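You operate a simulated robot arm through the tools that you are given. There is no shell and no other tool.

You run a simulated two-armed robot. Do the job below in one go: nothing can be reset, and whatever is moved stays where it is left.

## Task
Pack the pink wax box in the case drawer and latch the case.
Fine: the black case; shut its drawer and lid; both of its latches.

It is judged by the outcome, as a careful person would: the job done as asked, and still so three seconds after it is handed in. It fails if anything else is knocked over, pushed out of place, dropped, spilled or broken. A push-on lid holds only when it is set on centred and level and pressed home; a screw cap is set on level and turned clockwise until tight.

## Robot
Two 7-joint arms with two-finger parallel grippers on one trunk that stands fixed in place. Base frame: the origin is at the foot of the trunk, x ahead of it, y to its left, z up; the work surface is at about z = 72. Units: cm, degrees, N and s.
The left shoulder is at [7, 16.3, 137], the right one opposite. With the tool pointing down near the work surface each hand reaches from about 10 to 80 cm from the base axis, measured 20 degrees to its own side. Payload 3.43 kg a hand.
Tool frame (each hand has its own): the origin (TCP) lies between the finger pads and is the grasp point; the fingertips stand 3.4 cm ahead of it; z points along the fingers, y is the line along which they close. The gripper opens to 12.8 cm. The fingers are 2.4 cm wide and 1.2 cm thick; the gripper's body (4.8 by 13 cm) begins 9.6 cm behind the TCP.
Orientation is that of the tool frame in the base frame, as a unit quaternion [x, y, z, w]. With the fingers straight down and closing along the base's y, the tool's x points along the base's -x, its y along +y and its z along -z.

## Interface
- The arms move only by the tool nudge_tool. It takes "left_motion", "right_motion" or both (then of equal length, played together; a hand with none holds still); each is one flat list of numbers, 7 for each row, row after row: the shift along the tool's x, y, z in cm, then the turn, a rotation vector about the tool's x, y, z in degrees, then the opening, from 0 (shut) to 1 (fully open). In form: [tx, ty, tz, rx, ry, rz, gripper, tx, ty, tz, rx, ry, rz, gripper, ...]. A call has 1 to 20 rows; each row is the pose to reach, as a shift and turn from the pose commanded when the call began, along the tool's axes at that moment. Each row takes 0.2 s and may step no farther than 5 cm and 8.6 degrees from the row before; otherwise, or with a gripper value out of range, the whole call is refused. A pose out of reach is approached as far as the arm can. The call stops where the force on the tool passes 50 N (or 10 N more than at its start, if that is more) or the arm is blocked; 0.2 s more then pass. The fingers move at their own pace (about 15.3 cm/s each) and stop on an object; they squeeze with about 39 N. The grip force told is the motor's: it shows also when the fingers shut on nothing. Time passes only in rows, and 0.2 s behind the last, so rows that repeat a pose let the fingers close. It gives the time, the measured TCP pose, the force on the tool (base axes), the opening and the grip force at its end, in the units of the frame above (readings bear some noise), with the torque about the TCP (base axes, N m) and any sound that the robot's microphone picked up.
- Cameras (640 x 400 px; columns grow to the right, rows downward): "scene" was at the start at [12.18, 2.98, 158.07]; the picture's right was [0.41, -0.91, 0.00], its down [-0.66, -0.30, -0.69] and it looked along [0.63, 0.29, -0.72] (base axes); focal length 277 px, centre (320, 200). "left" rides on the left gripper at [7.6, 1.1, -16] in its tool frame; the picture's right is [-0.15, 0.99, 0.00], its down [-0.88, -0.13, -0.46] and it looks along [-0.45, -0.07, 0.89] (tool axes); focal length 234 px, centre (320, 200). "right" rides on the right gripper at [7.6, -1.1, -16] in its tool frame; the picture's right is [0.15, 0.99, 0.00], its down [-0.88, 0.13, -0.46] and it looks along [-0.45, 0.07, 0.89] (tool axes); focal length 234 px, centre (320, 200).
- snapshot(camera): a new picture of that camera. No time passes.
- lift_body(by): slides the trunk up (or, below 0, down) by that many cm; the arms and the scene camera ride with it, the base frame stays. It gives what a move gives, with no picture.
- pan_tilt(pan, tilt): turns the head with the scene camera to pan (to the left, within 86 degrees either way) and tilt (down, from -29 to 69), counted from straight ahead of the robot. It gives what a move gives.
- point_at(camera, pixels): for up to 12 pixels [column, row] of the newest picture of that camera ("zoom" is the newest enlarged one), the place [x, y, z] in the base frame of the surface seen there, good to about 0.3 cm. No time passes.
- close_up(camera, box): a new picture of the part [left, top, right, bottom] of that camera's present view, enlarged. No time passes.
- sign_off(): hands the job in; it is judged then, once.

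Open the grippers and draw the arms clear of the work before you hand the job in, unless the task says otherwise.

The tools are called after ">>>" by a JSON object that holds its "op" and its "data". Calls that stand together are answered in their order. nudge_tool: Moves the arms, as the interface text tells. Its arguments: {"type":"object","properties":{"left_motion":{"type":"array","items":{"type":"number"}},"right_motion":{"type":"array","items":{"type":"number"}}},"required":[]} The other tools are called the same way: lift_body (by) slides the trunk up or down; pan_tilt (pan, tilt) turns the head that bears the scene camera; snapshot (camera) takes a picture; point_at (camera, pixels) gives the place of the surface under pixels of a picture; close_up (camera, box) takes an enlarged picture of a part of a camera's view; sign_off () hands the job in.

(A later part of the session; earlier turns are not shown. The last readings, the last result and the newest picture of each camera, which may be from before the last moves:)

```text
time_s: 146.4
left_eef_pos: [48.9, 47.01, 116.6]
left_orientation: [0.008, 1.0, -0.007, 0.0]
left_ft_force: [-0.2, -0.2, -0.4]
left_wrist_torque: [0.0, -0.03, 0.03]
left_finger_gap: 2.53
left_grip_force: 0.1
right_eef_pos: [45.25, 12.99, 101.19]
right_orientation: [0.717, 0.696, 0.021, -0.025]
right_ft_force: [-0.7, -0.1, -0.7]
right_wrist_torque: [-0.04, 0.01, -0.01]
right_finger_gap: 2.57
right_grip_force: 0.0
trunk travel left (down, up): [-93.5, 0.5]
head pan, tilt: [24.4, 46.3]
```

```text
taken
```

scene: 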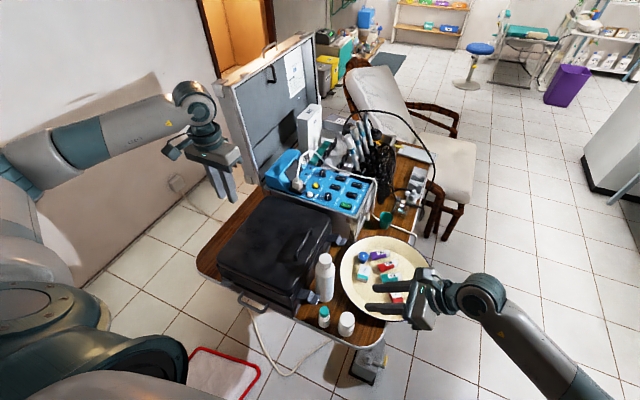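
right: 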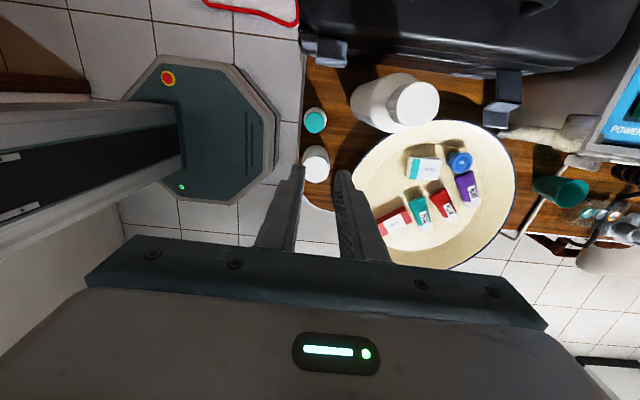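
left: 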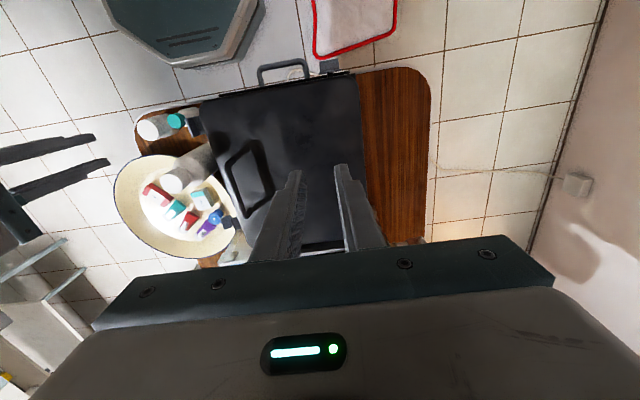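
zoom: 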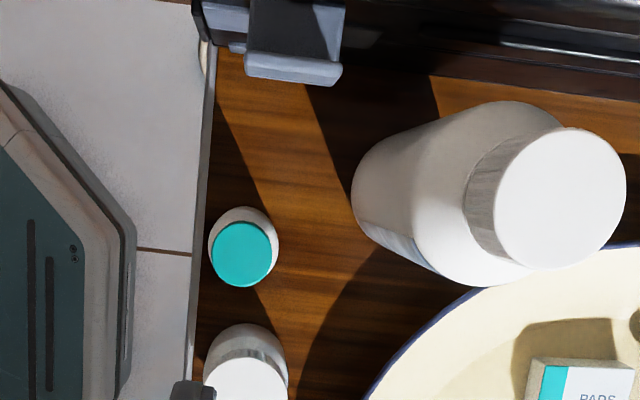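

I measure both levers and the lid's edge from this new view.

>>> {"op": "point_at", "data": {"camera": "right", "pixels": [[332, 42], [332, 52], [332, 62], [345, 62], [322, 60], [503, 78], [503, 95], [500, 112], [490, 122], [515, 100], [400, 30], [300, 25]]}}

>>> {"op": "close_up", "data": {"camera": "right", "box": [290, 20, 370, 80]}}

>>> {"op": "close_up", "data": {"camera": "right", "box": [450, 50, 550, 140]}}

```text
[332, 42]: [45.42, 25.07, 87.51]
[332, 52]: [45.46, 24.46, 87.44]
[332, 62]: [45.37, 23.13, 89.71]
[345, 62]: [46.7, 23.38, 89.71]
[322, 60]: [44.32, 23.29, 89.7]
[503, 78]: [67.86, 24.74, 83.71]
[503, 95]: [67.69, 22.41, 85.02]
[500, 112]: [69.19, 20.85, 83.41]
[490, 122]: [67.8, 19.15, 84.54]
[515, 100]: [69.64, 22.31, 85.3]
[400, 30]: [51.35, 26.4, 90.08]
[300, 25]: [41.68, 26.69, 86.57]
```

```text
6.67 times, centred on (330, 50) of right
```

zoom: 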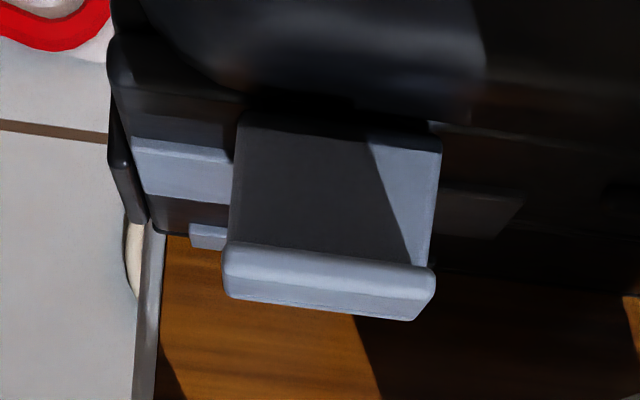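

```text
4.44 times, centred on (500, 95) of right
```

zoom: 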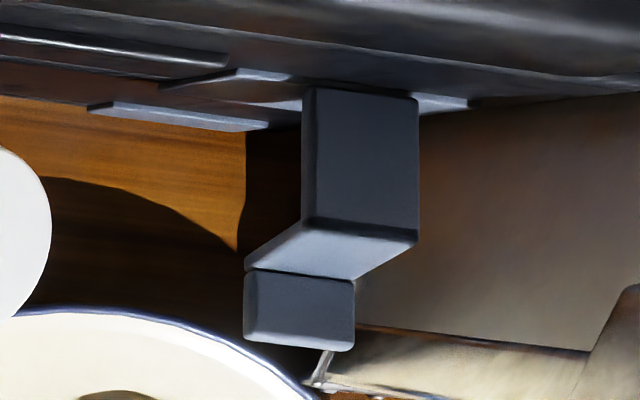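

The near lever stands up against the wall. I check that the lid is level by measuring points across its top.

>>> {"op": "point_at", "data": {"camera": "left", "pixels": [[225, 110], [235, 130], [280, 110], [320, 110], [345, 100], [350, 150], [270, 140], [230, 170], [300, 140], [210, 130], [340, 85], [215, 105]]}}

>>> {"op": "close_up", "data": {"camera": "scene", "box": [200, 180, 350, 320]}}

```text
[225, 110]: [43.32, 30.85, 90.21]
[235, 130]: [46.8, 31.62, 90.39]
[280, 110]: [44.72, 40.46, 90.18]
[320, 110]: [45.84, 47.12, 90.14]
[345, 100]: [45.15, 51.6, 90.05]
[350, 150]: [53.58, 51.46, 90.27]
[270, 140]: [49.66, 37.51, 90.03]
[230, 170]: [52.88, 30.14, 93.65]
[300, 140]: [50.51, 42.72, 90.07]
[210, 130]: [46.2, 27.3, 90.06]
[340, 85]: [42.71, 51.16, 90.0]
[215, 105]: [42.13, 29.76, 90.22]
```

```text
2.86 times, centred on (275, 250) of scene
```

zoom: 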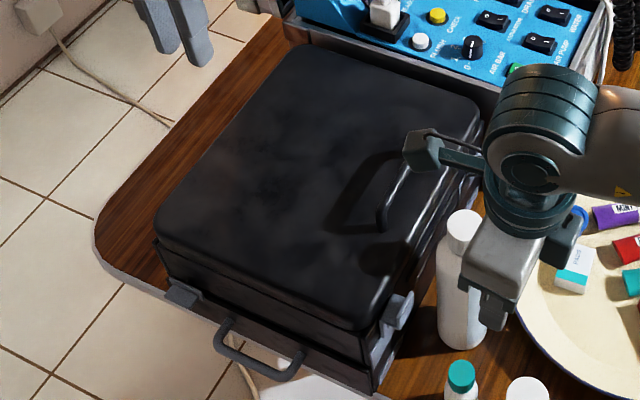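

The lid is level (z 90.0–90.3 all over). Now the far latch; I measure its lever's edges.

>>> {"op": "close_up", "data": {"camera": "right", "box": [450, 50, 550, 140]}}

>>> {"op": "point_at", "data": {"camera": "zoom", "pixels": [[315, 120], [410, 120], [312, 210], [410, 225], [260, 300], [345, 300], [262, 335], [340, 340], [300, 250], [385, 245], [520, 200], [560, 330]]}}

```text
4.44 times, centred on (500, 95) of right
```

zoom: 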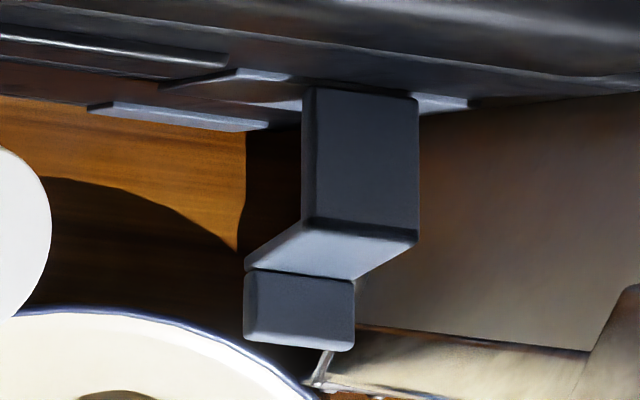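

```text
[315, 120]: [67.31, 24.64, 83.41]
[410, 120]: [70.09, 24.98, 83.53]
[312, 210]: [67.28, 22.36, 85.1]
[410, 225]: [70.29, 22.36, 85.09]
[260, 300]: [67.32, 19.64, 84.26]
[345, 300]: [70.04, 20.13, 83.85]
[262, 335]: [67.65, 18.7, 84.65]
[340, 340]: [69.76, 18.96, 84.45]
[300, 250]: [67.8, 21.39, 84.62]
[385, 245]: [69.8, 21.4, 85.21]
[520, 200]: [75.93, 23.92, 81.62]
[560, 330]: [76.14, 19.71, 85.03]
```

The far lever spans x 67.1–70.4 with the same profile. Before approaching I measure the blue device's corner and height beside it, since the gripper body will come near.

>>> {"op": "point_at", "data": {"camera": "right", "pixels": [[560, 60], [600, 70], [620, 110], [600, 140], [570, 140], [540, 130], [590, 165], [635, 60], [565, 100], [530, 140]]}}

>>> {"op": "close_up", "data": {"camera": "right", "box": [460, 0, 640, 180]}}

>>> {"op": "snapshot", "data": {"camera": "scene"}}

```text
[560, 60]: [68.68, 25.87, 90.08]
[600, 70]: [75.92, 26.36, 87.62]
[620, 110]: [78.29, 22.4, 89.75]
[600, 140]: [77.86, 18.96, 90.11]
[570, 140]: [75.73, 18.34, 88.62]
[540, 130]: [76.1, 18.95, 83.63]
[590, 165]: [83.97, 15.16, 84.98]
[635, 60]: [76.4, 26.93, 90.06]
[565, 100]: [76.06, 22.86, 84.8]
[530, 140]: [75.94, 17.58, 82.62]
```

```text
2.22 times, centred on (550, 90) of right
```

zoom: 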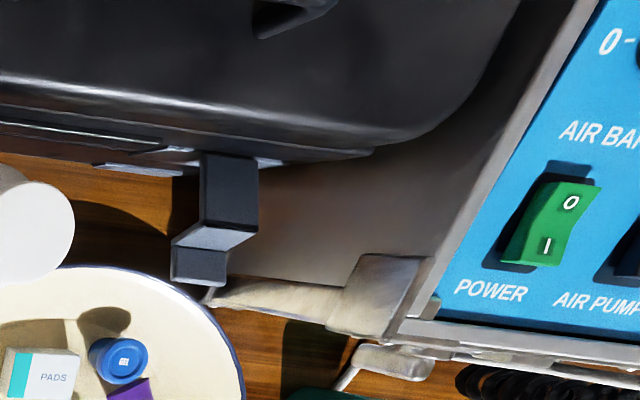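

```text
taken
```

scene: 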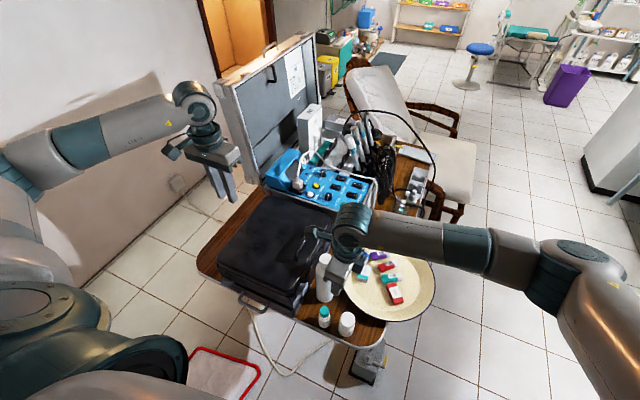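

The device wall is at x 76 with its top at z 90, so the gripper body clears it. I move the right hand over to the far latch, tilting back to 45°, staying above the tall bottle.

>>> {"op": "nudge_tool", "data": {"right_motion": [-0.75, 2.03, -3.06, 0, 4, 0, 0.34, -2.03, 5.07, -5.16, 0.1, 10, -0.3, 0.34, -3.35, 8.62, -6.26, 0.2, 17, -0.7, 0.34, -4.22, 12.64, -6.34, 0.4, 24, -1, 0.34, -4.15, 16.63, -5.37, 0.5, 30, -1.3, 0.34, -4.18, 20.1, -2.9, 0.6, 36, -1.6, 0.34, -4.27, 23.6, 0.6, 0.7, 42, -1.8, 0.34, -4.27, 23.6, 0.6, 0.7, 42, -1.8, 0.34]}}

>>> {"op": "snapshot", "data": {"camera": "right"}}

```text
time_s: 148.2
left_eef_pos: [48.93, 46.83, 116.62]
left_orientation: [0.008, 1.0, -0.006, 0.001]
left_ft_force: [-0.1, 0.5, -0.2]
left_wrist_torque: [-0.01, 0.01, 0.01]
left_finger_gap: 2.57
left_grip_force: 0.1
right_eef_pos: [68.54, 7.94, 99.93]
right_orientation: [0.651, 0.651, 0.274, -0.278]
right_ft_force: [-0.3, -1.1, -0.1]
right_wrist_torque: [-0.05, 0.0, -0.01]
right_finger_gap: 4.34
right_grip_force: 0.0
trunk travel left (down, up): [-93.5, 0.5]
head pan, tilt: [24.4, 46.3]
```

```text
taken
```

right: 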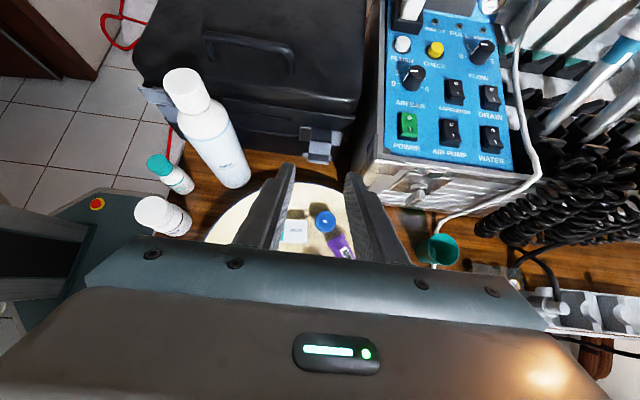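

In place with the correct yaw. I approach along the 45° line to just short of the far lever and check the alignment.

>>> {"op": "nudge_tool", "data": {"right_motion": [-0.8, 0.05, 3, 0, 0, 0, 0.34, -1.6, 0.1, 6, 0, 0, 0, 0.33, -2.4, 0.15, 9, 0, 0, 0, 0.32, -3.09, 0.2, 11.5, 0, 0, 0, 0.32, -3.09, 0.2, 11.5, 0, 0, 0, 0.32]}}

>>> {"op": "close_up", "data": {"camera": "right", "box": [250, 80, 420, 210]}}

```text
time_s: 149.4
left_eef_pos: [48.89, 46.77, 116.56]
left_orientation: [0.009, 1.0, -0.006, 0.001]
left_ft_force: [-0.1, 0.1, 0.4]
left_wrist_torque: [0.03, 0.0, -0.01]
left_finger_gap: 2.57
left_grip_force: 0.1
right_eef_pos: [68.66, 13.79, 89.94]
right_orientation: [0.652, 0.65, 0.274, -0.277]
right_ft_force: [-0.3, -0.6, -0.4]
right_wrist_torque: [0.0, 0.02, -0.02]
right_finger_gap: 4.1
right_grip_force: 0.0
trunk travel left (down, up): [-93.5, 0.5]
head pan, tilt: [24.4, 46.3]
```

```text
3.08 times, centred on (335, 145) of right
```

zoom: 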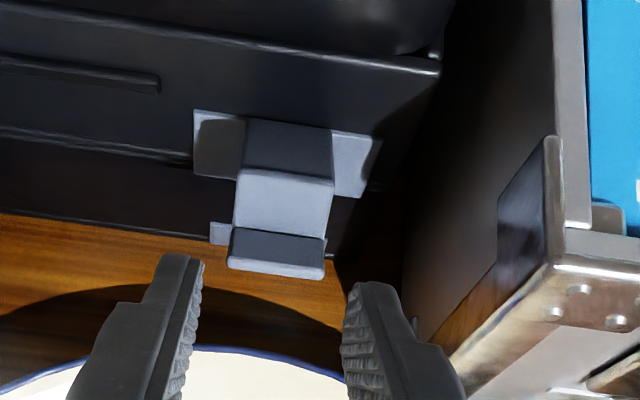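

The lever is centred between the fingers. I slide in the last 7 cm and pinch it.

>>> {"op": "nudge_tool", "data": {"right_motion": [0, 0.05, 2.5, 0, 0, 0, 0.32, 0, 0.05, 5, 0, 0, 0, 0.32, 0, 0.05, 7.1, 0, 0, 0, 0.32, 0, 0.05, 7.1, 0, 0, 0, 0.32]}}

>>> {"op": "close_up", "data": {"camera": "right", "box": [240, 90, 420, 230]}}

```text
time_s: 150.4
left_eef_pos: [48.84, 46.31, 116.99]
left_orientation: [0.008, 1.0, -0.004, 0.001]
left_ft_force: [-0.7, 1.0, 0.3]
left_wrist_torque: [0.01, 0.03, -0.03]
left_finger_gap: 2.55
left_grip_force: 0.0
right_eef_pos: [66.51, 16.97, 87.23]
right_orientation: [0.653, 0.65, 0.277, -0.274]
right_ft_force: [10.3, -32.2, 33.1]
right_wrist_torque: [-0.25, -1.13, -0.95]
right_finger_gap: 4.68
right_grip_force: 5.1
right hand out of reach, approached as far as the arm can: row 1, 2, 3, 4
trunk travel left (down, up): [-93.5, 0.5]
head pan, tilt: [24.4, 46.3]
```

```text
2.86 times, centred on (330, 160) of right
```

zoom: 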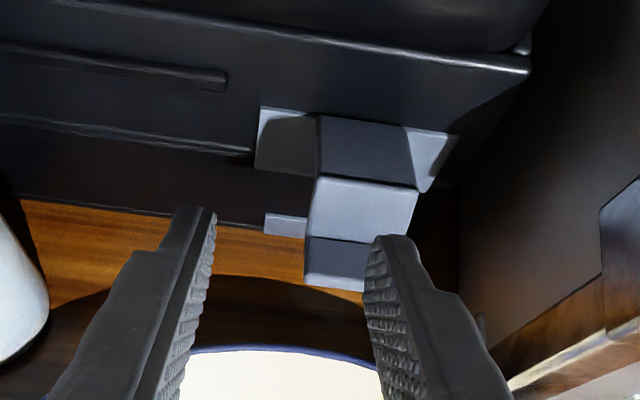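

The reach ended at x 66.5 and the far finger pressed on the lever. I back off at once, raise both hands, and will lower the trunk to bring the right shoulder nearer.

>>> {"op": "nudge_tool", "data": {"right_motion": [0, -0.3, -2, 0, 0, 0, 0.36, 0, -0.3, -6, 0, 0, 0, 0.36, 0, -0.3, -10, 0, 0, 0, 0.34, 3, -0.3, -13, 0, 0, 0, 0.34, 6, -0.3, -16, 0, 0, 0, 0.34, 9, -0.3, -19, 0, 0, 0, 0.34, 12, -0.3, -22, 0, 0, 0, 0.34], "left_motion": [0, 0, -2, 0, 0, 0, 0.2, 0, 0, -4, 0, 0, 0, 0.2, 0, 0, -6, 0, 0, 0, 0.2, 0, 0, -8, 0, 0, 0, 0.2, 0, 0, -10, 0, 0, 0, 0.2, 0, 0, -12, 0, 0, 0, 0.2, 0, 0, -14, 0, 0, 0, 0.2]}}

>>> {"op": "snapshot", "data": {"camera": "scene"}}

```text
time_s: 152.0
left_eef_pos: [48.93, 46.95, 130.94]
left_orientation: [0.008, 1.0, -0.006, 0.001]
left_ft_force: [-0.1, 0.2, -0.4]
left_wrist_torque: [0.02, 0.02, -0.02]
left_finger_gap: 2.58
left_grip_force: 0.0
right_eef_pos: [65.87, 9.89, 110.68]
right_orientation: [0.652, 0.651, 0.273, -0.277]
right_ft_force: [0.9, -0.5, 0.6]
right_wrist_torque: [0.02, 0.01, -0.01]
right_finger_gap: 4.33
right_grip_force: 0.0
right hand out of reach, approached as far as the arm can: row 1, 2, 3
trunk travel left (down, up): [-93.5, 0.5]
head pan, tilt: [24.4, 46.3]
```

```text
taken
```

scene: 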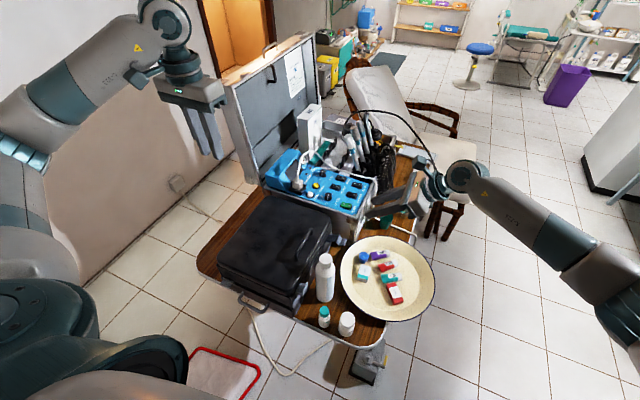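

All is still in order. I lower the trunk by 18 cm; both hands stay well above everything.

>>> {"op": "lift_body", "data": {"by": -18}}

>>> {"op": "snapshot", "data": {"camera": "right"}}

>>> {"op": "snapshot", "data": {"camera": "scene"}}

```text
time_s: 154.0
left_eef_pos: [49.03, 46.77, 112.97]
left_orientation: [0.008, 1.0, -0.006, 0.001]
left_ft_force: [-0.6, 0.1, 0.2]
left_wrist_torque: [0.03, 0.0, 0.03]
left_finger_gap: 2.55
left_grip_force: 0.1
right_eef_pos: [65.98, 9.95, 92.68]
right_orientation: [0.653, 0.65, 0.275, -0.277]
right_ft_force: [0.5, -0.5, -0.3]
right_wrist_torque: [0.03, -0.03, 0.01]
right_finger_gap: 4.38
right_grip_force: 0.1
trunk travel left (down, up): [-75.5, 18.5]
head pan, tilt: [24.4, 46.3]
```

```text
taken
```

right: 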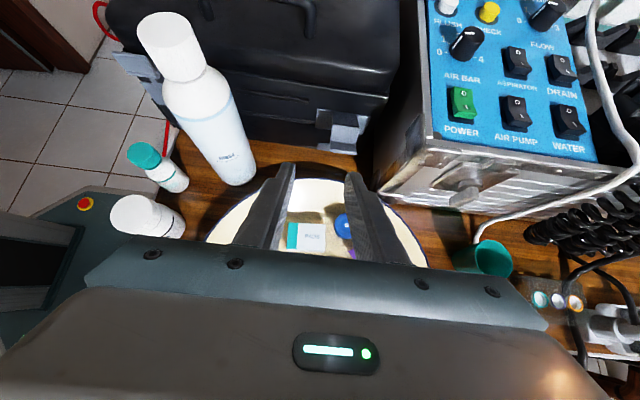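

```text
taken
```

scene: 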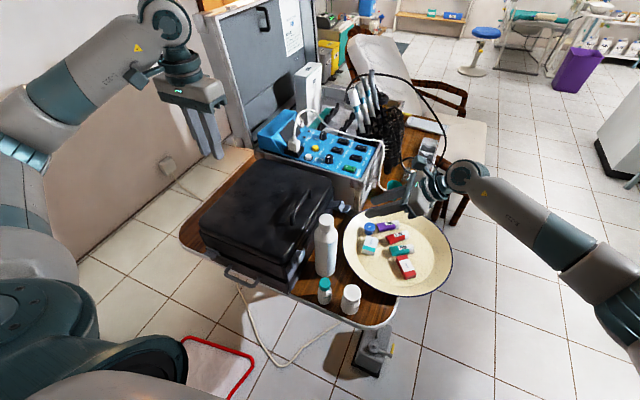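

Now I approach the far lever again: first to just short of it.

>>> {"op": "nudge_tool", "data": {"right_motion": [0.2, 1, 1.7, 0, 0, 0, 0.33, 0.5, 2, 3.4, 0, 0, 0, 0.33, 0.73, 2.8, 4.9, 0, 0, 0, 0.33, 0.73, 2.8, 4.9, 0, 0, 0, 0.33]}}

>>> {"op": "close_up", "data": {"camera": "right", "box": [250, 80, 420, 210]}}

```text
time_s: 155.0
left_eef_pos: [48.93, 46.83, 112.95]
left_orientation: [0.008, 1.0, -0.007, 0.0]
left_ft_force: [0.4, -1.0, 0.6]
left_wrist_torque: [0.0, 0.01, -0.02]
left_finger_gap: 2.56
left_grip_force: 0.0
right_eef_pos: [68.73, 13.97, 89.55]
right_orientation: [0.652, 0.65, 0.274, -0.277]
right_ft_force: [-0.6, 0.7, 0.2]
right_wrist_torque: [-0.03, -0.02, 0.01]
right_finger_gap: 4.21
right_grip_force: 0.1
trunk travel left (down, up): [-75.5, 18.5]
head pan, tilt: [24.4, 46.3]
```

```text
3.08 times, centred on (335, 145) of right
```

zoom: 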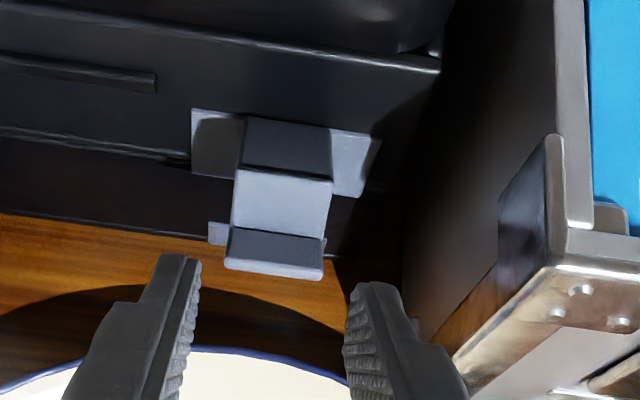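

The lever is unchanged and centred. I slide in 2.5 cm first to make sure the reach holds.

>>> {"op": "nudge_tool", "data": {"right_motion": [0, 0, 1.2, 0, 0, 0, 0.32, 0, 0, 2.5, 0, 0, 0, 0.32]}}

```text
time_s: 155.6
left_eef_pos: [49.07, 46.82, 112.94]
left_orientation: [0.008, 1.0, -0.007, 0.001]
left_ft_force: [-0.5, 0.6, 0.9]
left_wrist_torque: [0.02, -0.05, 0.01]
left_finger_gap: 2.55
left_grip_force: 0.0
right_eef_pos: [68.64, 15.82, 88.02]
right_orientation: [0.651, 0.651, 0.274, -0.278]
right_ft_force: [-0.1, 1.0, -0.1]
right_wrist_torque: [-0.01, 0.0, 0.01]
right_finger_gap: 4.08
right_grip_force: 0.0
trunk travel left (down, up): [-75.5, 18.5]
head pan, tilt: [24.4, 46.3]
```

The reach holds now. I go in the remaining 4.4 cm.

>>> {"op": "nudge_tool", "data": {"right_motion": [0, 0.1, 1.5, 0, 0, 0, 0.32, 0, 0.1, 3, 0, 0, 0, 0.32, 0, 0.1, 4.4, 0, 0, 0, 0.32, 0, 0.1, 4.4, 0, 0, 0, 0.32]}}

>>> {"op": "close_up", "data": {"camera": "right", "box": [240, 90, 420, 230]}}

```text
time_s: 156.6
left_eef_pos: [49.02, 46.88, 112.98]
left_orientation: [0.008, 1.0, -0.006, 0.001]
left_ft_force: [-0.1, 0.1, -0.9]
left_wrist_torque: [0.01, 0.01, 0.0]
left_finger_gap: 2.58
left_grip_force: 0.0
right_eef_pos: [68.69, 18.88, 84.89]
right_orientation: [0.651, 0.651, 0.274, -0.278]
right_ft_force: [-0.3, 0.2, -0.1]
right_wrist_torque: [0.03, -0.02, 0.04]
right_finger_gap: 4.11
right_grip_force: 0.1
trunk travel left (down, up): [-75.5, 18.5]
head pan, tilt: [24.4, 46.3]
```

```text
2.86 times, centred on (330, 160) of right
```

zoom: 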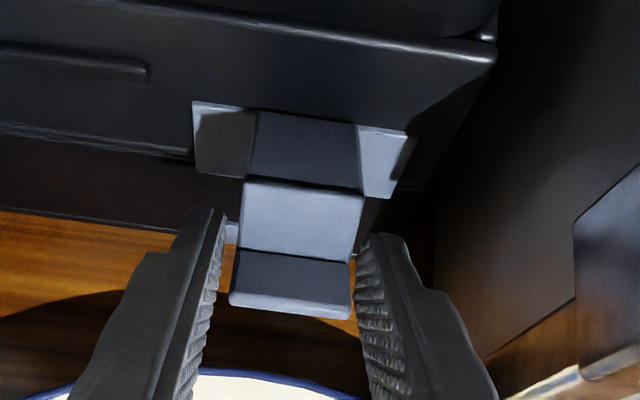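

The pads straddle the lever. I pinch it and swing it up about the same hinge line (y 25.4, z 83.4), first 18°.

>>> {"op": "nudge_tool", "data": {"right_motion": [0, 0, 0, 0, 0, 0, 0.26, 0, 0, 0, 0, 0, 0, 0.15, 0, 0, 0, 0, 0, 0, 0.1, 0.31, 0, -0.17, 0, -3, 0, 0.1, 0.63, 0, -0.34, 0, -6, 0, 0.1, 0.95, 0, -0.47, 0, -9, 0, 0.1, 1.28, 0, -0.6, 0, -12, 0, 0.1, 1.62, 0, -0.7, 0, -15, 0, 0.1, 1.96, 0, -0.79, 0, -18, 0, 0.1, 1.96, 0, -0.79, 0, -18, 0, 0.1]}}

>>> {"op": "close_up", "data": {"camera": "right", "box": [240, 90, 420, 230]}}

```text
time_s: 158.8
left_eef_pos: [49.0, 46.92, 112.87]
left_orientation: [0.008, 1.0, -0.006, 0.002]
left_ft_force: [-0.1, 0.5, 0.2]
left_wrist_torque: [-0.01, -0.01, 0.01]
left_finger_gap: 2.56
left_grip_force: 0.0
right_eef_pos: [68.81, 19.76, 86.9]
right_orientation: [0.686, 0.687, 0.167, -0.172]
right_ft_force: [-9.8, 3.5, -9.5]
right_wrist_torque: [-0.4, -0.19, -0.43]
right_finger_gap: 3.36
right_grip_force: 45.8
trunk travel left (down, up): [-75.5, 18.5]
head pan, tilt: [24.4, 46.3]
```

```text
2.86 times, centred on (330, 160) of right
```

zoom: 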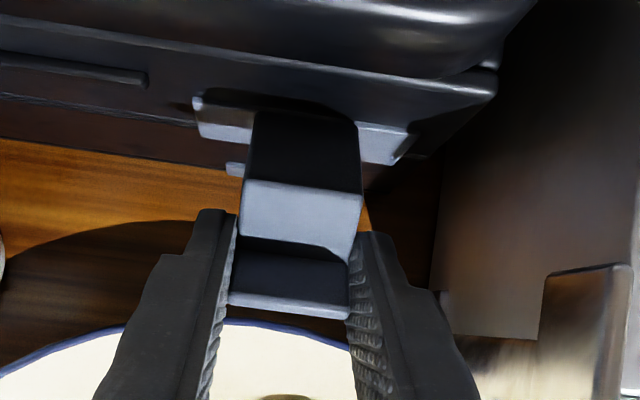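

Smooth, with small forces. I continue another 24° until the hand points straight down.

>>> {"op": "nudge_tool", "data": {"right_motion": [0.32, 0, -0.17, 0, -3, 0, 0.1, 0.64, 0, -0.33, 0, -6, 0, 0.1, 0.96, 0, -0.46, 0, -9, 0, 0.1, 1.28, 0, -0.58, 0, -12, 0, 0.1, 1.95, 0, -0.77, 0, -18, 0, 0.1, 2.64, 0, -0.87, 0, -24, 0, 0.1, 2.64, 0, -0.87, 0, -24, 0, 0.1]}}

>>> {"op": "close_up", "data": {"camera": "right", "box": [220, 80, 440, 230]}}

>>> {"op": "snapshot", "data": {"camera": "scene"}}

```text
time_s: 160.4
left_eef_pos: [49.47, 46.45, 112.94]
left_orientation: [0.01, 1.0, -0.006, 0.0]
left_ft_force: [0.3, -1.5, 0.3]
left_wrist_torque: [0.09, 0.04, -0.01]
left_finger_gap: 2.53
left_grip_force: 0.0
right_eef_pos: [68.66, 20.33, 88.88]
right_orientation: [0.709, 0.704, 0.028, -0.023]
right_ft_force: [29.1, 17.6, 13.7]
right_wrist_torque: [1.78, -0.52, -0.13]
right_finger_gap: 3.42
right_grip_force: 45.2
right hand out of reach, approached as far as the arm can: row 6, 7
trunk travel left (down, up): [-75.5, 18.5]
head pan, tilt: [24.4, 46.3]
```

```text
2.67 times, centred on (330, 155) of right
```

zoom: 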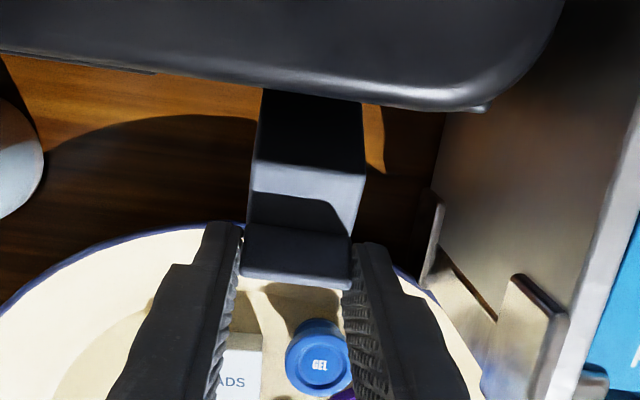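

```text
taken
```

scene: 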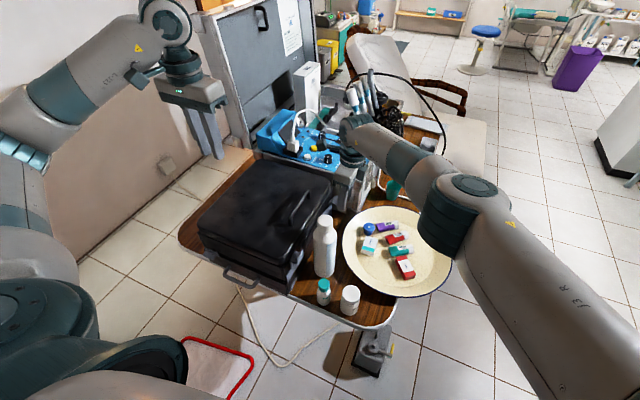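

The arm reached its limit with the lever about two thirds up. I open the fingers here and see whether the lever stays.

>>> {"op": "nudge_tool", "data": {"right_motion": [0, 0, 0, 0, 0, 0, 0.2, 0, 0, 0, 0, 0, 0, 0.33, 0, 0, 0, 0, 0, 0, 0.33]}}

>>> {"op": "close_up", "data": {"camera": "right", "box": [220, 80, 440, 230]}}

```text
time_s: 161.2
left_eef_pos: [49.16, 46.73, 112.91]
left_orientation: [0.008, 1.0, -0.006, -0.001]
left_ft_force: [0.7, -0.9, 0.2]
left_wrist_torque: [0.01, 0.01, 0.0]
left_finger_gap: 2.57
left_grip_force: 0.0
right_eef_pos: [67.73, 20.81, 88.54]
right_orientation: [0.707, 0.706, 0.022, -0.026]
right_ft_force: [17.7, -4.5, 0.1]
right_wrist_torque: [-0.24, -0.52, -0.29]
right_finger_gap: 5.21
right_grip_force: 8.7
trunk travel left (down, up): [-75.5, 18.5]
head pan, tilt: [24.4, 46.3]
```

```text
2.67 times, centred on (330, 155) of right
```

zoom: 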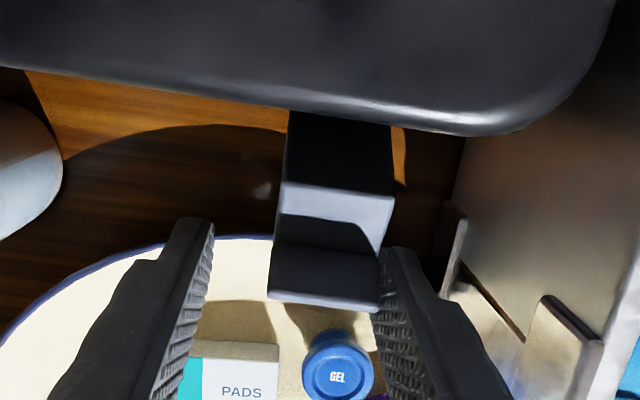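

The lever stays up by itself. I withdraw the hand outward (−y), re-centre it, tilt it to 45° and close the fingers for pushing.

>>> {"op": "nudge_tool", "data": {"right_motion": [-1, 0.5, 0, 0, 0, 0, 0.42, -3, 0.8, -0.5, 0, 0, 0, 0.42, -6, 0.9, -1.5, 0, 4, 0, 0.3, -9, 0.9, -3, 0, 12, 0, 0.1, -11, 0.9, -4, 0, 20, 0, 0, -12, 0.9, -4, 0, 28, 0, 0, -12, 0.9, -3, 0, 36, 0, 0, -12, 0.9, -2, 0, 43, 0, 0, -12, 0.9, -2, 0, 43, 0, 0]}}

>>> {"op": "snapshot", "data": {"camera": "right"}}

>>> {"op": "close_up", "data": {"camera": "right", "box": [250, 50, 430, 190]}}

```text
time_s: 163.2
left_eef_pos: [49.01, 46.93, 112.97]
left_orientation: [0.008, 1.0, -0.006, 0.0]
left_ft_force: [0.0, 0.1, -1.0]
left_wrist_torque: [0.0, 0.02, -0.01]
left_finger_gap: 2.58
left_grip_force: 0.1
right_eef_pos: [68.53, 8.72, 89.77]
right_orientation: [0.649, 0.648, 0.28, -0.284]
right_ft_force: [0.5, -0.8, -0.1]
right_wrist_torque: [-0.01, 0.0, 0.0]
right_finger_gap: 0.04
right_grip_force: 32.9
trunk travel left (down, up): [-75.5, 18.5]
head pan, tilt: [24.4, 46.3]
```

```text
taken
```

right: 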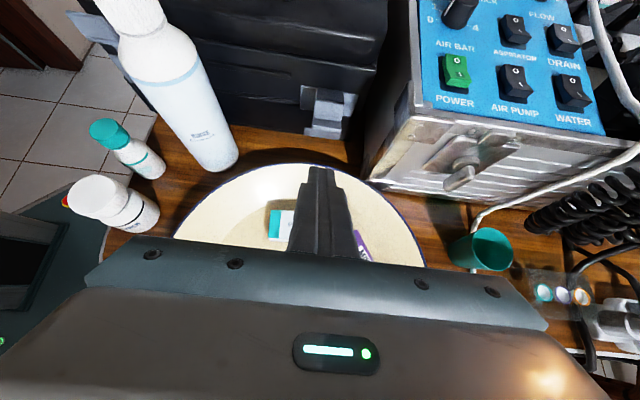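

```text
2.86 times, centred on (340, 120) of right
```

zoom: 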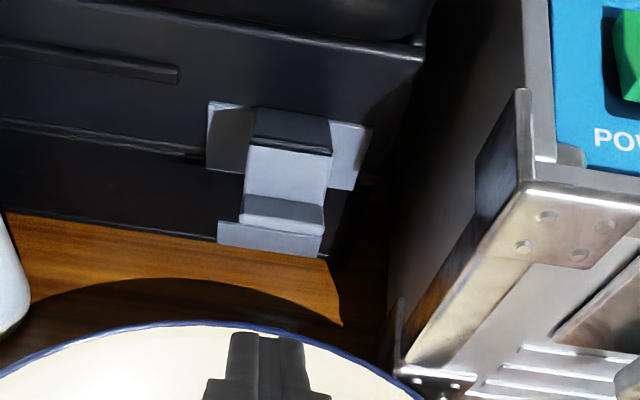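

I measure the far lever's present angle.

>>> {"op": "point_at", "data": {"camera": "zoom", "pixels": [[290, 120], [290, 145], [285, 160], [285, 190], [282, 205], [282, 225], [250, 205], [320, 210], [285, 240], [225, 140], [355, 150], [330, 150]]}}

```text
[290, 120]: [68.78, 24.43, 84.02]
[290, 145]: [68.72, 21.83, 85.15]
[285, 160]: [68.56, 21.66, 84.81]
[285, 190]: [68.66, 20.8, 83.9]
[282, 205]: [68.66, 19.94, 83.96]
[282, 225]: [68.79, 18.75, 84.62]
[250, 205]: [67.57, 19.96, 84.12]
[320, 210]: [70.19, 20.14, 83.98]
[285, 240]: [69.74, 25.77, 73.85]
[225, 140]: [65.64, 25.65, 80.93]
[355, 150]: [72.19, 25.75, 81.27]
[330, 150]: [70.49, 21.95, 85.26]
```

The far lever fell back to its open angle, which also tells me the near one, which stays up, is really caught. This time I will push the far lever up from underneath with closed fingers, so I slide them in just below its tab.

>>> {"op": "nudge_tool", "data": {"right_motion": [0.6, 0.1, 1.9, 0, 0, 0, 0, 1.25, 0.2, 3.76, 0, 0, 0, 0, 1.25, 0.2, 6, 0, 0, 0, 0, 1.25, 0.2, 8, 0, 0, 0, 0, 1.25, 0.2, 9.7, 0, 0, 0, 0, 1.25, 0.2, 9.7, 0, 0, 0, 0]}}

>>> {"op": "close_up", "data": {"camera": "right", "box": [240, 90, 420, 230]}}

>>> {"op": "close_up", "data": {"camera": "scene", "box": [310, 160, 430, 260]}}

```text
time_s: 164.6
left_eef_pos: [49.15, 46.76, 113.03]
left_orientation: [0.008, 1.0, -0.006, 0.001]
left_ft_force: [0.3, 0.0, 0.0]
left_wrist_torque: [0.0, -0.02, -0.01]
left_finger_gap: 2.54
left_grip_force: 0.1
right_eef_pos: [68.61, 16.61, 84.21]
right_orientation: [0.65, 0.648, 0.279, -0.283]
right_ft_force: [0.3, 0.9, 0.5]
right_wrist_torque: [0.0, -0.01, 0.02]
right_finger_gap: 0.0
right_grip_force: 33.2
trunk travel left (down, up): [-75.5, 18.5]
head pan, tilt: [24.4, 46.3]
```

```text
2.86 times, centred on (330, 160) of right
```

zoom: 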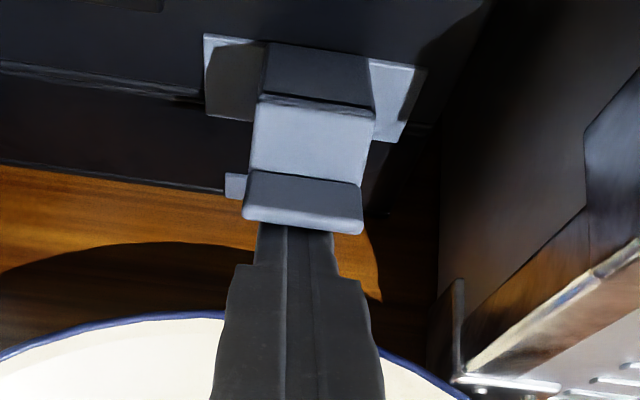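

```text
4.00 times, centred on (370, 210) of scene
```

zoom: 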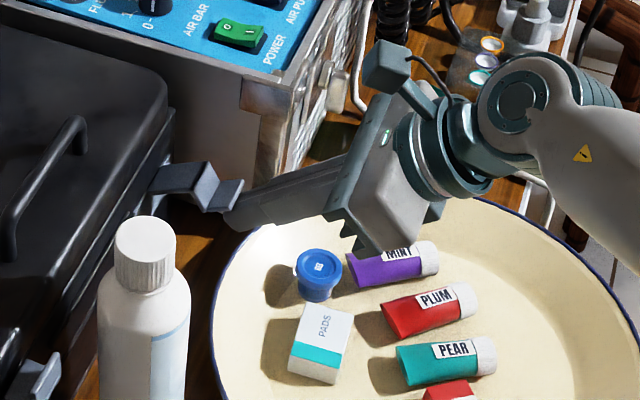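

The fingertips are right under the tab. I lift along the lever's arc, turning the hand slightly with it, first through about 36°.

>>> {"op": "nudge_tool", "data": {"right_motion": [0.55, 0.1, -0.45, 0, -2.3, 0, 0, 1.1, 0.1, -0.89, 0, -4.6, 0, 0, 1.73, 0.1, -1.22, 0, -6.8, 0, 0, 2.36, 0.1, -1.56, 0, -9.1, 0, 0, 3.05, 0.1, -1.78, 0, -11.4, 0, 0, 3.74, 0.1, -1.99, 0, -13.7, 0, 0, 3.74, 0.1, -1.99, 0, -13.7, 0, 0]}}

>>> {"op": "close_up", "data": {"camera": "right", "box": [240, 90, 420, 230]}}

>>> {"op": "close_up", "data": {"camera": "scene", "box": [310, 160, 430, 260]}}

```text
time_s: 166.2
left_eef_pos: [48.99, 46.8, 113.02]
left_orientation: [0.008, 1.0, -0.005, 0.001]
left_ft_force: [-0.2, -0.1, 0.4]
left_wrist_torque: [0.03, -0.01, -0.01]
left_finger_gap: 2.56
left_grip_force: 0.1
right_eef_pos: [68.76, 17.83, 88.11]
right_orientation: [0.679, 0.677, 0.2, -0.203]
right_ft_force: [0.1, -0.3, -0.4]
right_wrist_torque: [-0.03, -0.01, 0.0]
right_finger_gap: 0.01
right_grip_force: 32.2
trunk travel left (down, up): [-75.5, 18.5]
head pan, tilt: [24.4, 46.3]
```

```text
2.86 times, centred on (330, 160) of right
```

zoom: 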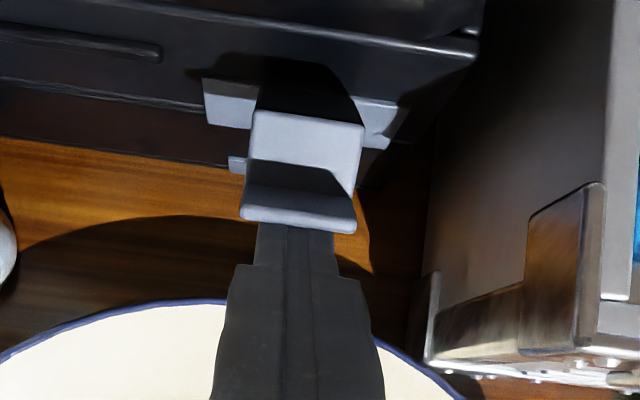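

```text
4.00 times, centred on (370, 210) of scene
```

zoom: 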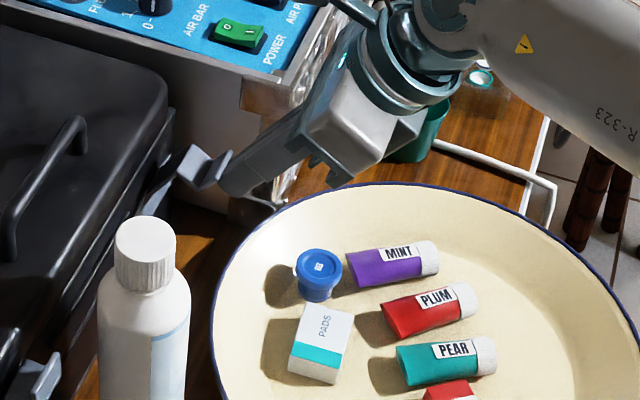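

The lever rests on the fingertips and rises with hardly any force. I continue up to about 66°.

>>> {"op": "nudge_tool", "data": {"right_motion": [0.67, 0, -0.37, 0, -2.3, 0, 0, 1.35, 0, -0.73, 0, -4.5, 0, 0, 2.06, 0, -0.86, 0, -6.8, 0, 0, 2.77, 0, -0.99, 0, -9, 0, 0, 3.48, 0, -1.02, 0, -11, 0, 0, 3.48, 0, -1.02, 0, -11, 0, 0]}}

>>> {"op": "close_up", "data": {"camera": "right", "box": [240, 90, 420, 230]}}

>>> {"op": "close_up", "data": {"camera": "scene", "box": [310, 160, 430, 260]}}

```text
time_s: 167.6
left_eef_pos: [48.99, 46.78, 113.0]
left_orientation: [0.008, 1.0, -0.006, 0.001]
left_ft_force: [-0.9, -0.1, 0.4]
left_wrist_torque: [0.01, 0.0, -0.04]
left_finger_gap: 2.55
left_grip_force: 0.0
right_eef_pos: [68.77, 20.25, 90.92]
right_orientation: [0.694, 0.693, 0.134, -0.138]
right_ft_force: [-0.6, -0.3, 0.1]
right_wrist_torque: [0.02, 0.01, -0.02]
right_finger_gap: 0.02
right_grip_force: 32.9
trunk travel left (down, up): [-75.5, 18.5]
head pan, tilt: [24.4, 46.3]
```

```text
2.86 times, centred on (330, 160) of right
```

zoom: 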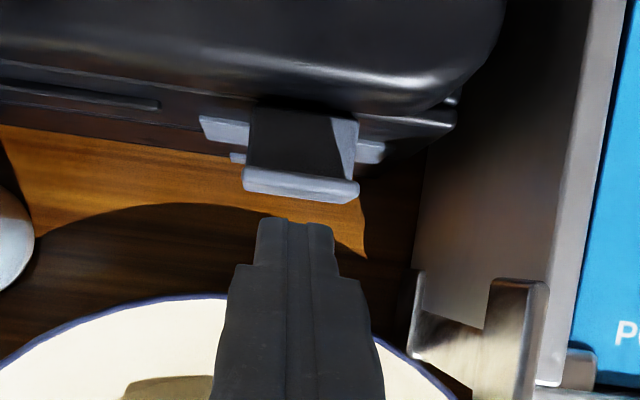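

```text
4.00 times, centred on (370, 210) of scene
```

zoom: 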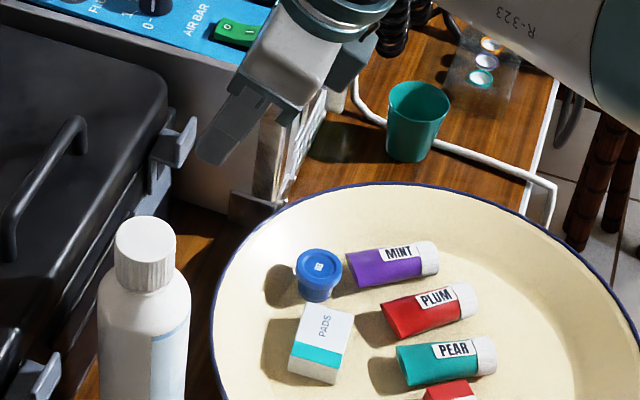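

The far lever has gone over by itself and stands upright, away from the fingers. I measure it and then press it gently home.

>>> {"op": "close_up", "data": {"camera": "right", "box": [280, 110, 380, 180]}}

>>> {"op": "point_at", "data": {"camera": "zoom", "pixels": [[270, 120], [270, 170], [270, 230], [270, 255], [270, 285], [330, 260], [180, 245], [400, 290], [270, 60]]}}

```text
5.71 times, centred on (330, 145) of right
```

zoom: 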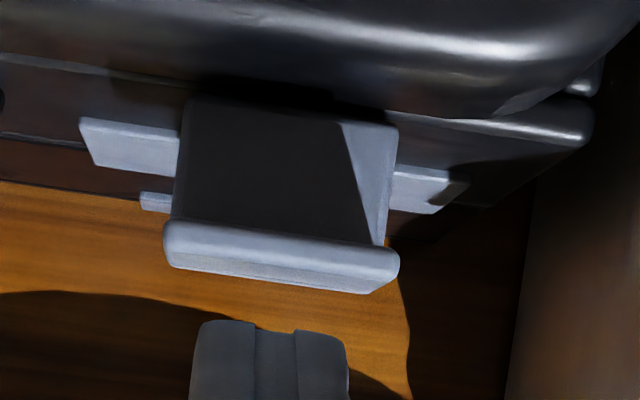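

```text
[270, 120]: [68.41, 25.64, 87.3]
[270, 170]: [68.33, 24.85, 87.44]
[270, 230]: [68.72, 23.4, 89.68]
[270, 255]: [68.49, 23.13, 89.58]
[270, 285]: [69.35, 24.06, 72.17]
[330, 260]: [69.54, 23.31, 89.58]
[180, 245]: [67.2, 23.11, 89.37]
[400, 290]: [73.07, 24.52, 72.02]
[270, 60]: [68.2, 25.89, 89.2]
```

It matches the near lever's closed position (tab top at y 23.3, z 89.6). I press it inward a little to be sure it is home.

>>> {"op": "nudge_tool", "data": {"right_motion": [0.4, 0, 0.15, 0, 0, 0, 0, 0.7, 0, 0.28, 0, 0, 0, 0, 1, 0, 0.4, 0, 0, 0, 0, 1.2, 0, 0.48, 0, 0, 0, 0, 1.2, 0, 0.48, 0, 0, 0, 0]}}

```text
time_s: 168.8
left_eef_pos: [48.94, 46.52, 113.2]
left_orientation: [0.009, 1.0, -0.004, 0.0]
left_ft_force: [0.3, 0.5, 0.0]
left_wrist_torque: [0.03, 0.03, 0.0]
left_finger_gap: 2.58
left_grip_force: 0.1
right_eef_pos: [68.86, 20.85, 90.95]
right_orientation: [0.695, 0.693, 0.135, -0.136]
right_ft_force: [-3.1, -33.8, 6.4]
right_wrist_torque: [-0.79, 0.23, 0.05]
right_finger_gap: 0.0
right_grip_force: 33.5
trunk travel left (down, up): [-75.5, 18.5]
head pan, tilt: [24.4, 46.3]
```

Firm at 34 N. I withdraw the right hand outward and up.

>>> {"op": "nudge_tool", "data": {"right_motion": [-1.5, 0, -0.5, 0, 0, 0, 0, -4, 0, -2, 0, 0, 0, 0, -7, 0, -5, 0, 0, 0, 0.2, -9, 0, -9, 0, 0, 0, 0.4, -11, 0, -13, 0, 0, 0, 0.5, -14, -1, -16.5, 0, 0, 0, 0.5, -17, -3, -19, 0, 0, 0, 0.5, -20.5, -5, -21, 0, 0, 0, 0.5, -24, -7, -23, 0, 0, 0, 0.5]}}

>>> {"op": "snapshot", "data": {"camera": "right"}}

>>> {"op": "snapshot", "data": {"camera": "scene"}}

```text
time_s: 170.8
left_eef_pos: [48.9, 46.77, 112.96]
left_orientation: [0.008, 1.0, -0.005, 0.001]
left_ft_force: [-0.7, 0.3, -0.1]
left_wrist_torque: [0.07, -0.01, 0.02]
left_finger_gap: 2.58
left_grip_force: 0.0
right_eef_pos: [61.57, -9.71, 103.42]
right_orientation: [0.695, 0.693, 0.135, -0.137]
right_ft_force: [-0.3, -0.3, 0.0]
right_wrist_torque: [0.0, -0.03, -0.02]
right_finger_gap: 6.39
right_grip_force: 0.1
trunk travel left (down, up): [-75.5, 18.5]
head pan, tilt: [24.4, 46.3]
```

```text
taken
```

right: 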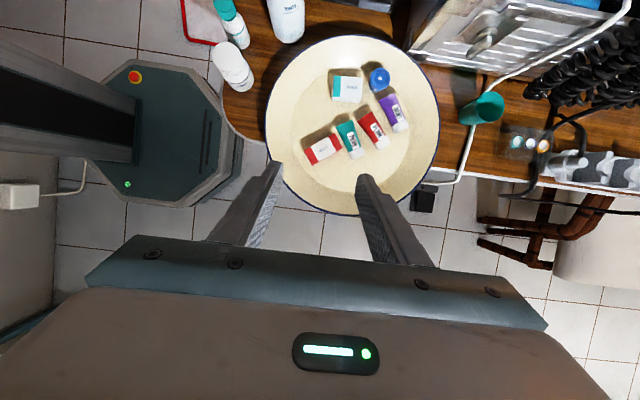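

```text
taken
```

scene: 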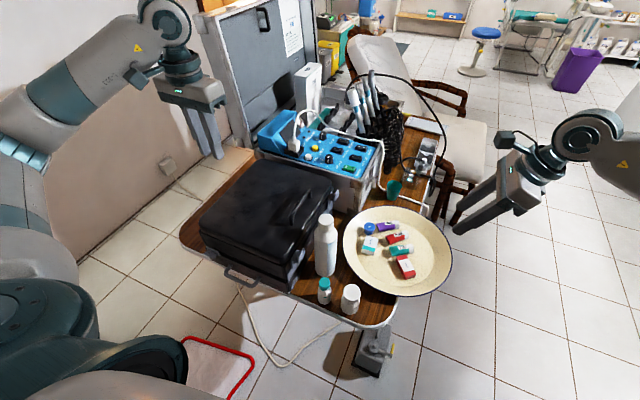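

Everything is in place. I zoom in on the case to check the drawer, the lid and both latches from the scene camera.

>>> {"op": "close_up", "data": {"camera": "scene", "box": [180, 150, 360, 310]}}

>>> {"op": "close_up", "data": {"camera": "scene", "box": [195, 235, 315, 305]}}

>>> {"op": "close_up", "data": {"camera": "scene", "box": [285, 190, 355, 290]}}

```text
2.50 times, centred on (270, 230) of scene
```

zoom: 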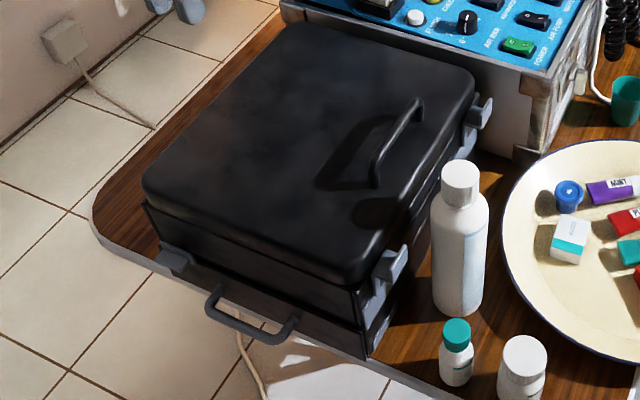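

```text
5.33 times, centred on (255, 270) of scene
```

zoom: 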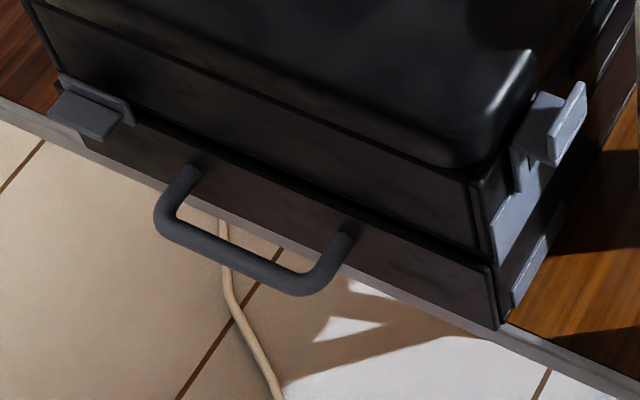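

```text
4.00 times, centred on (320, 240) of scene
```

zoom: 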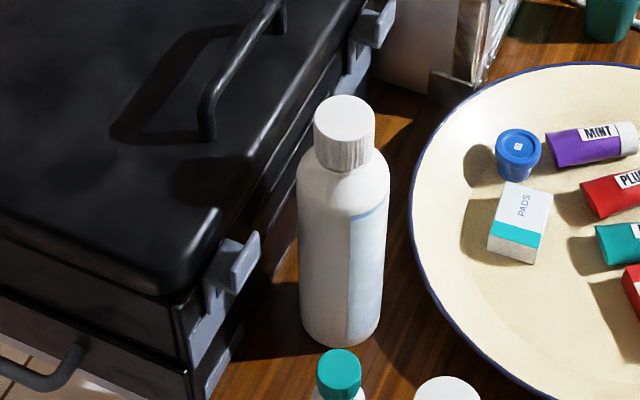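

Both levers are up and the drawer front looks flush. I measure the drawer, the front and the right wall against the starting values.

>>> {"op": "close_up", "data": {"camera": "scene", "box": [195, 235, 315, 305]}}

>>> {"op": "point_at", "data": {"camera": "zoom", "pixels": [[180, 190], [160, 215], [300, 290], [345, 245], [400, 270], [470, 300], [400, 210], [460, 230], [90, 110], [130, 130], [300, 160], [490, 315]]}}

>>> {"op": "point_at", "data": {"camera": "scene", "pixels": [[326, 220], [325, 275], [324, 284], [350, 293], [371, 230], [368, 244], [387, 228], [397, 238], [401, 250], [405, 266], [395, 187], [300, 165]]}}

```text
5.33 times, centred on (255, 270) of scene
```

zoom: 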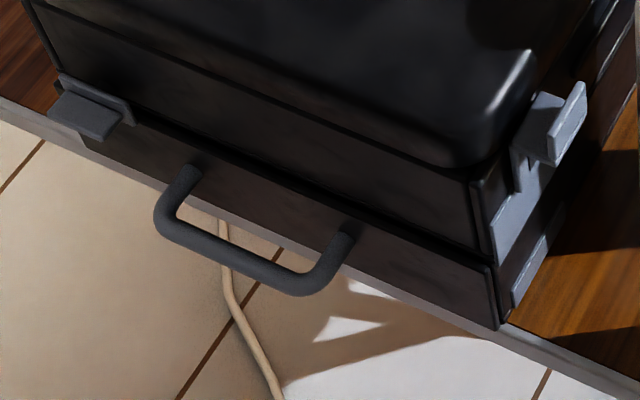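

```text
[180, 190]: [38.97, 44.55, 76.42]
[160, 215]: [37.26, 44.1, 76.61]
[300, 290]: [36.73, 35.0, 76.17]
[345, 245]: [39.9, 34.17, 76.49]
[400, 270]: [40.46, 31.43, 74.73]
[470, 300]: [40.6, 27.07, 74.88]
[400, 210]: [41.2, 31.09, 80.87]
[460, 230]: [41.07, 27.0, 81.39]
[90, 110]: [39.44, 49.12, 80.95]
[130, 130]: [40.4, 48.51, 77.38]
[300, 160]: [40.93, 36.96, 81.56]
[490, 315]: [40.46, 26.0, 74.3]
```

```text
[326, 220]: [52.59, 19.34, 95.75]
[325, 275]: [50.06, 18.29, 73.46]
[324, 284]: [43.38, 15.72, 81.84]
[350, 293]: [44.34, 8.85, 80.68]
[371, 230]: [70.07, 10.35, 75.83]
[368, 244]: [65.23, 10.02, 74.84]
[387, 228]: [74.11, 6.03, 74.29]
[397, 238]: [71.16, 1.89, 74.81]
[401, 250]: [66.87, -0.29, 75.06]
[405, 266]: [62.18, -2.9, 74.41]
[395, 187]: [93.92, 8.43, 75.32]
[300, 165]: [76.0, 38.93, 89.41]
```

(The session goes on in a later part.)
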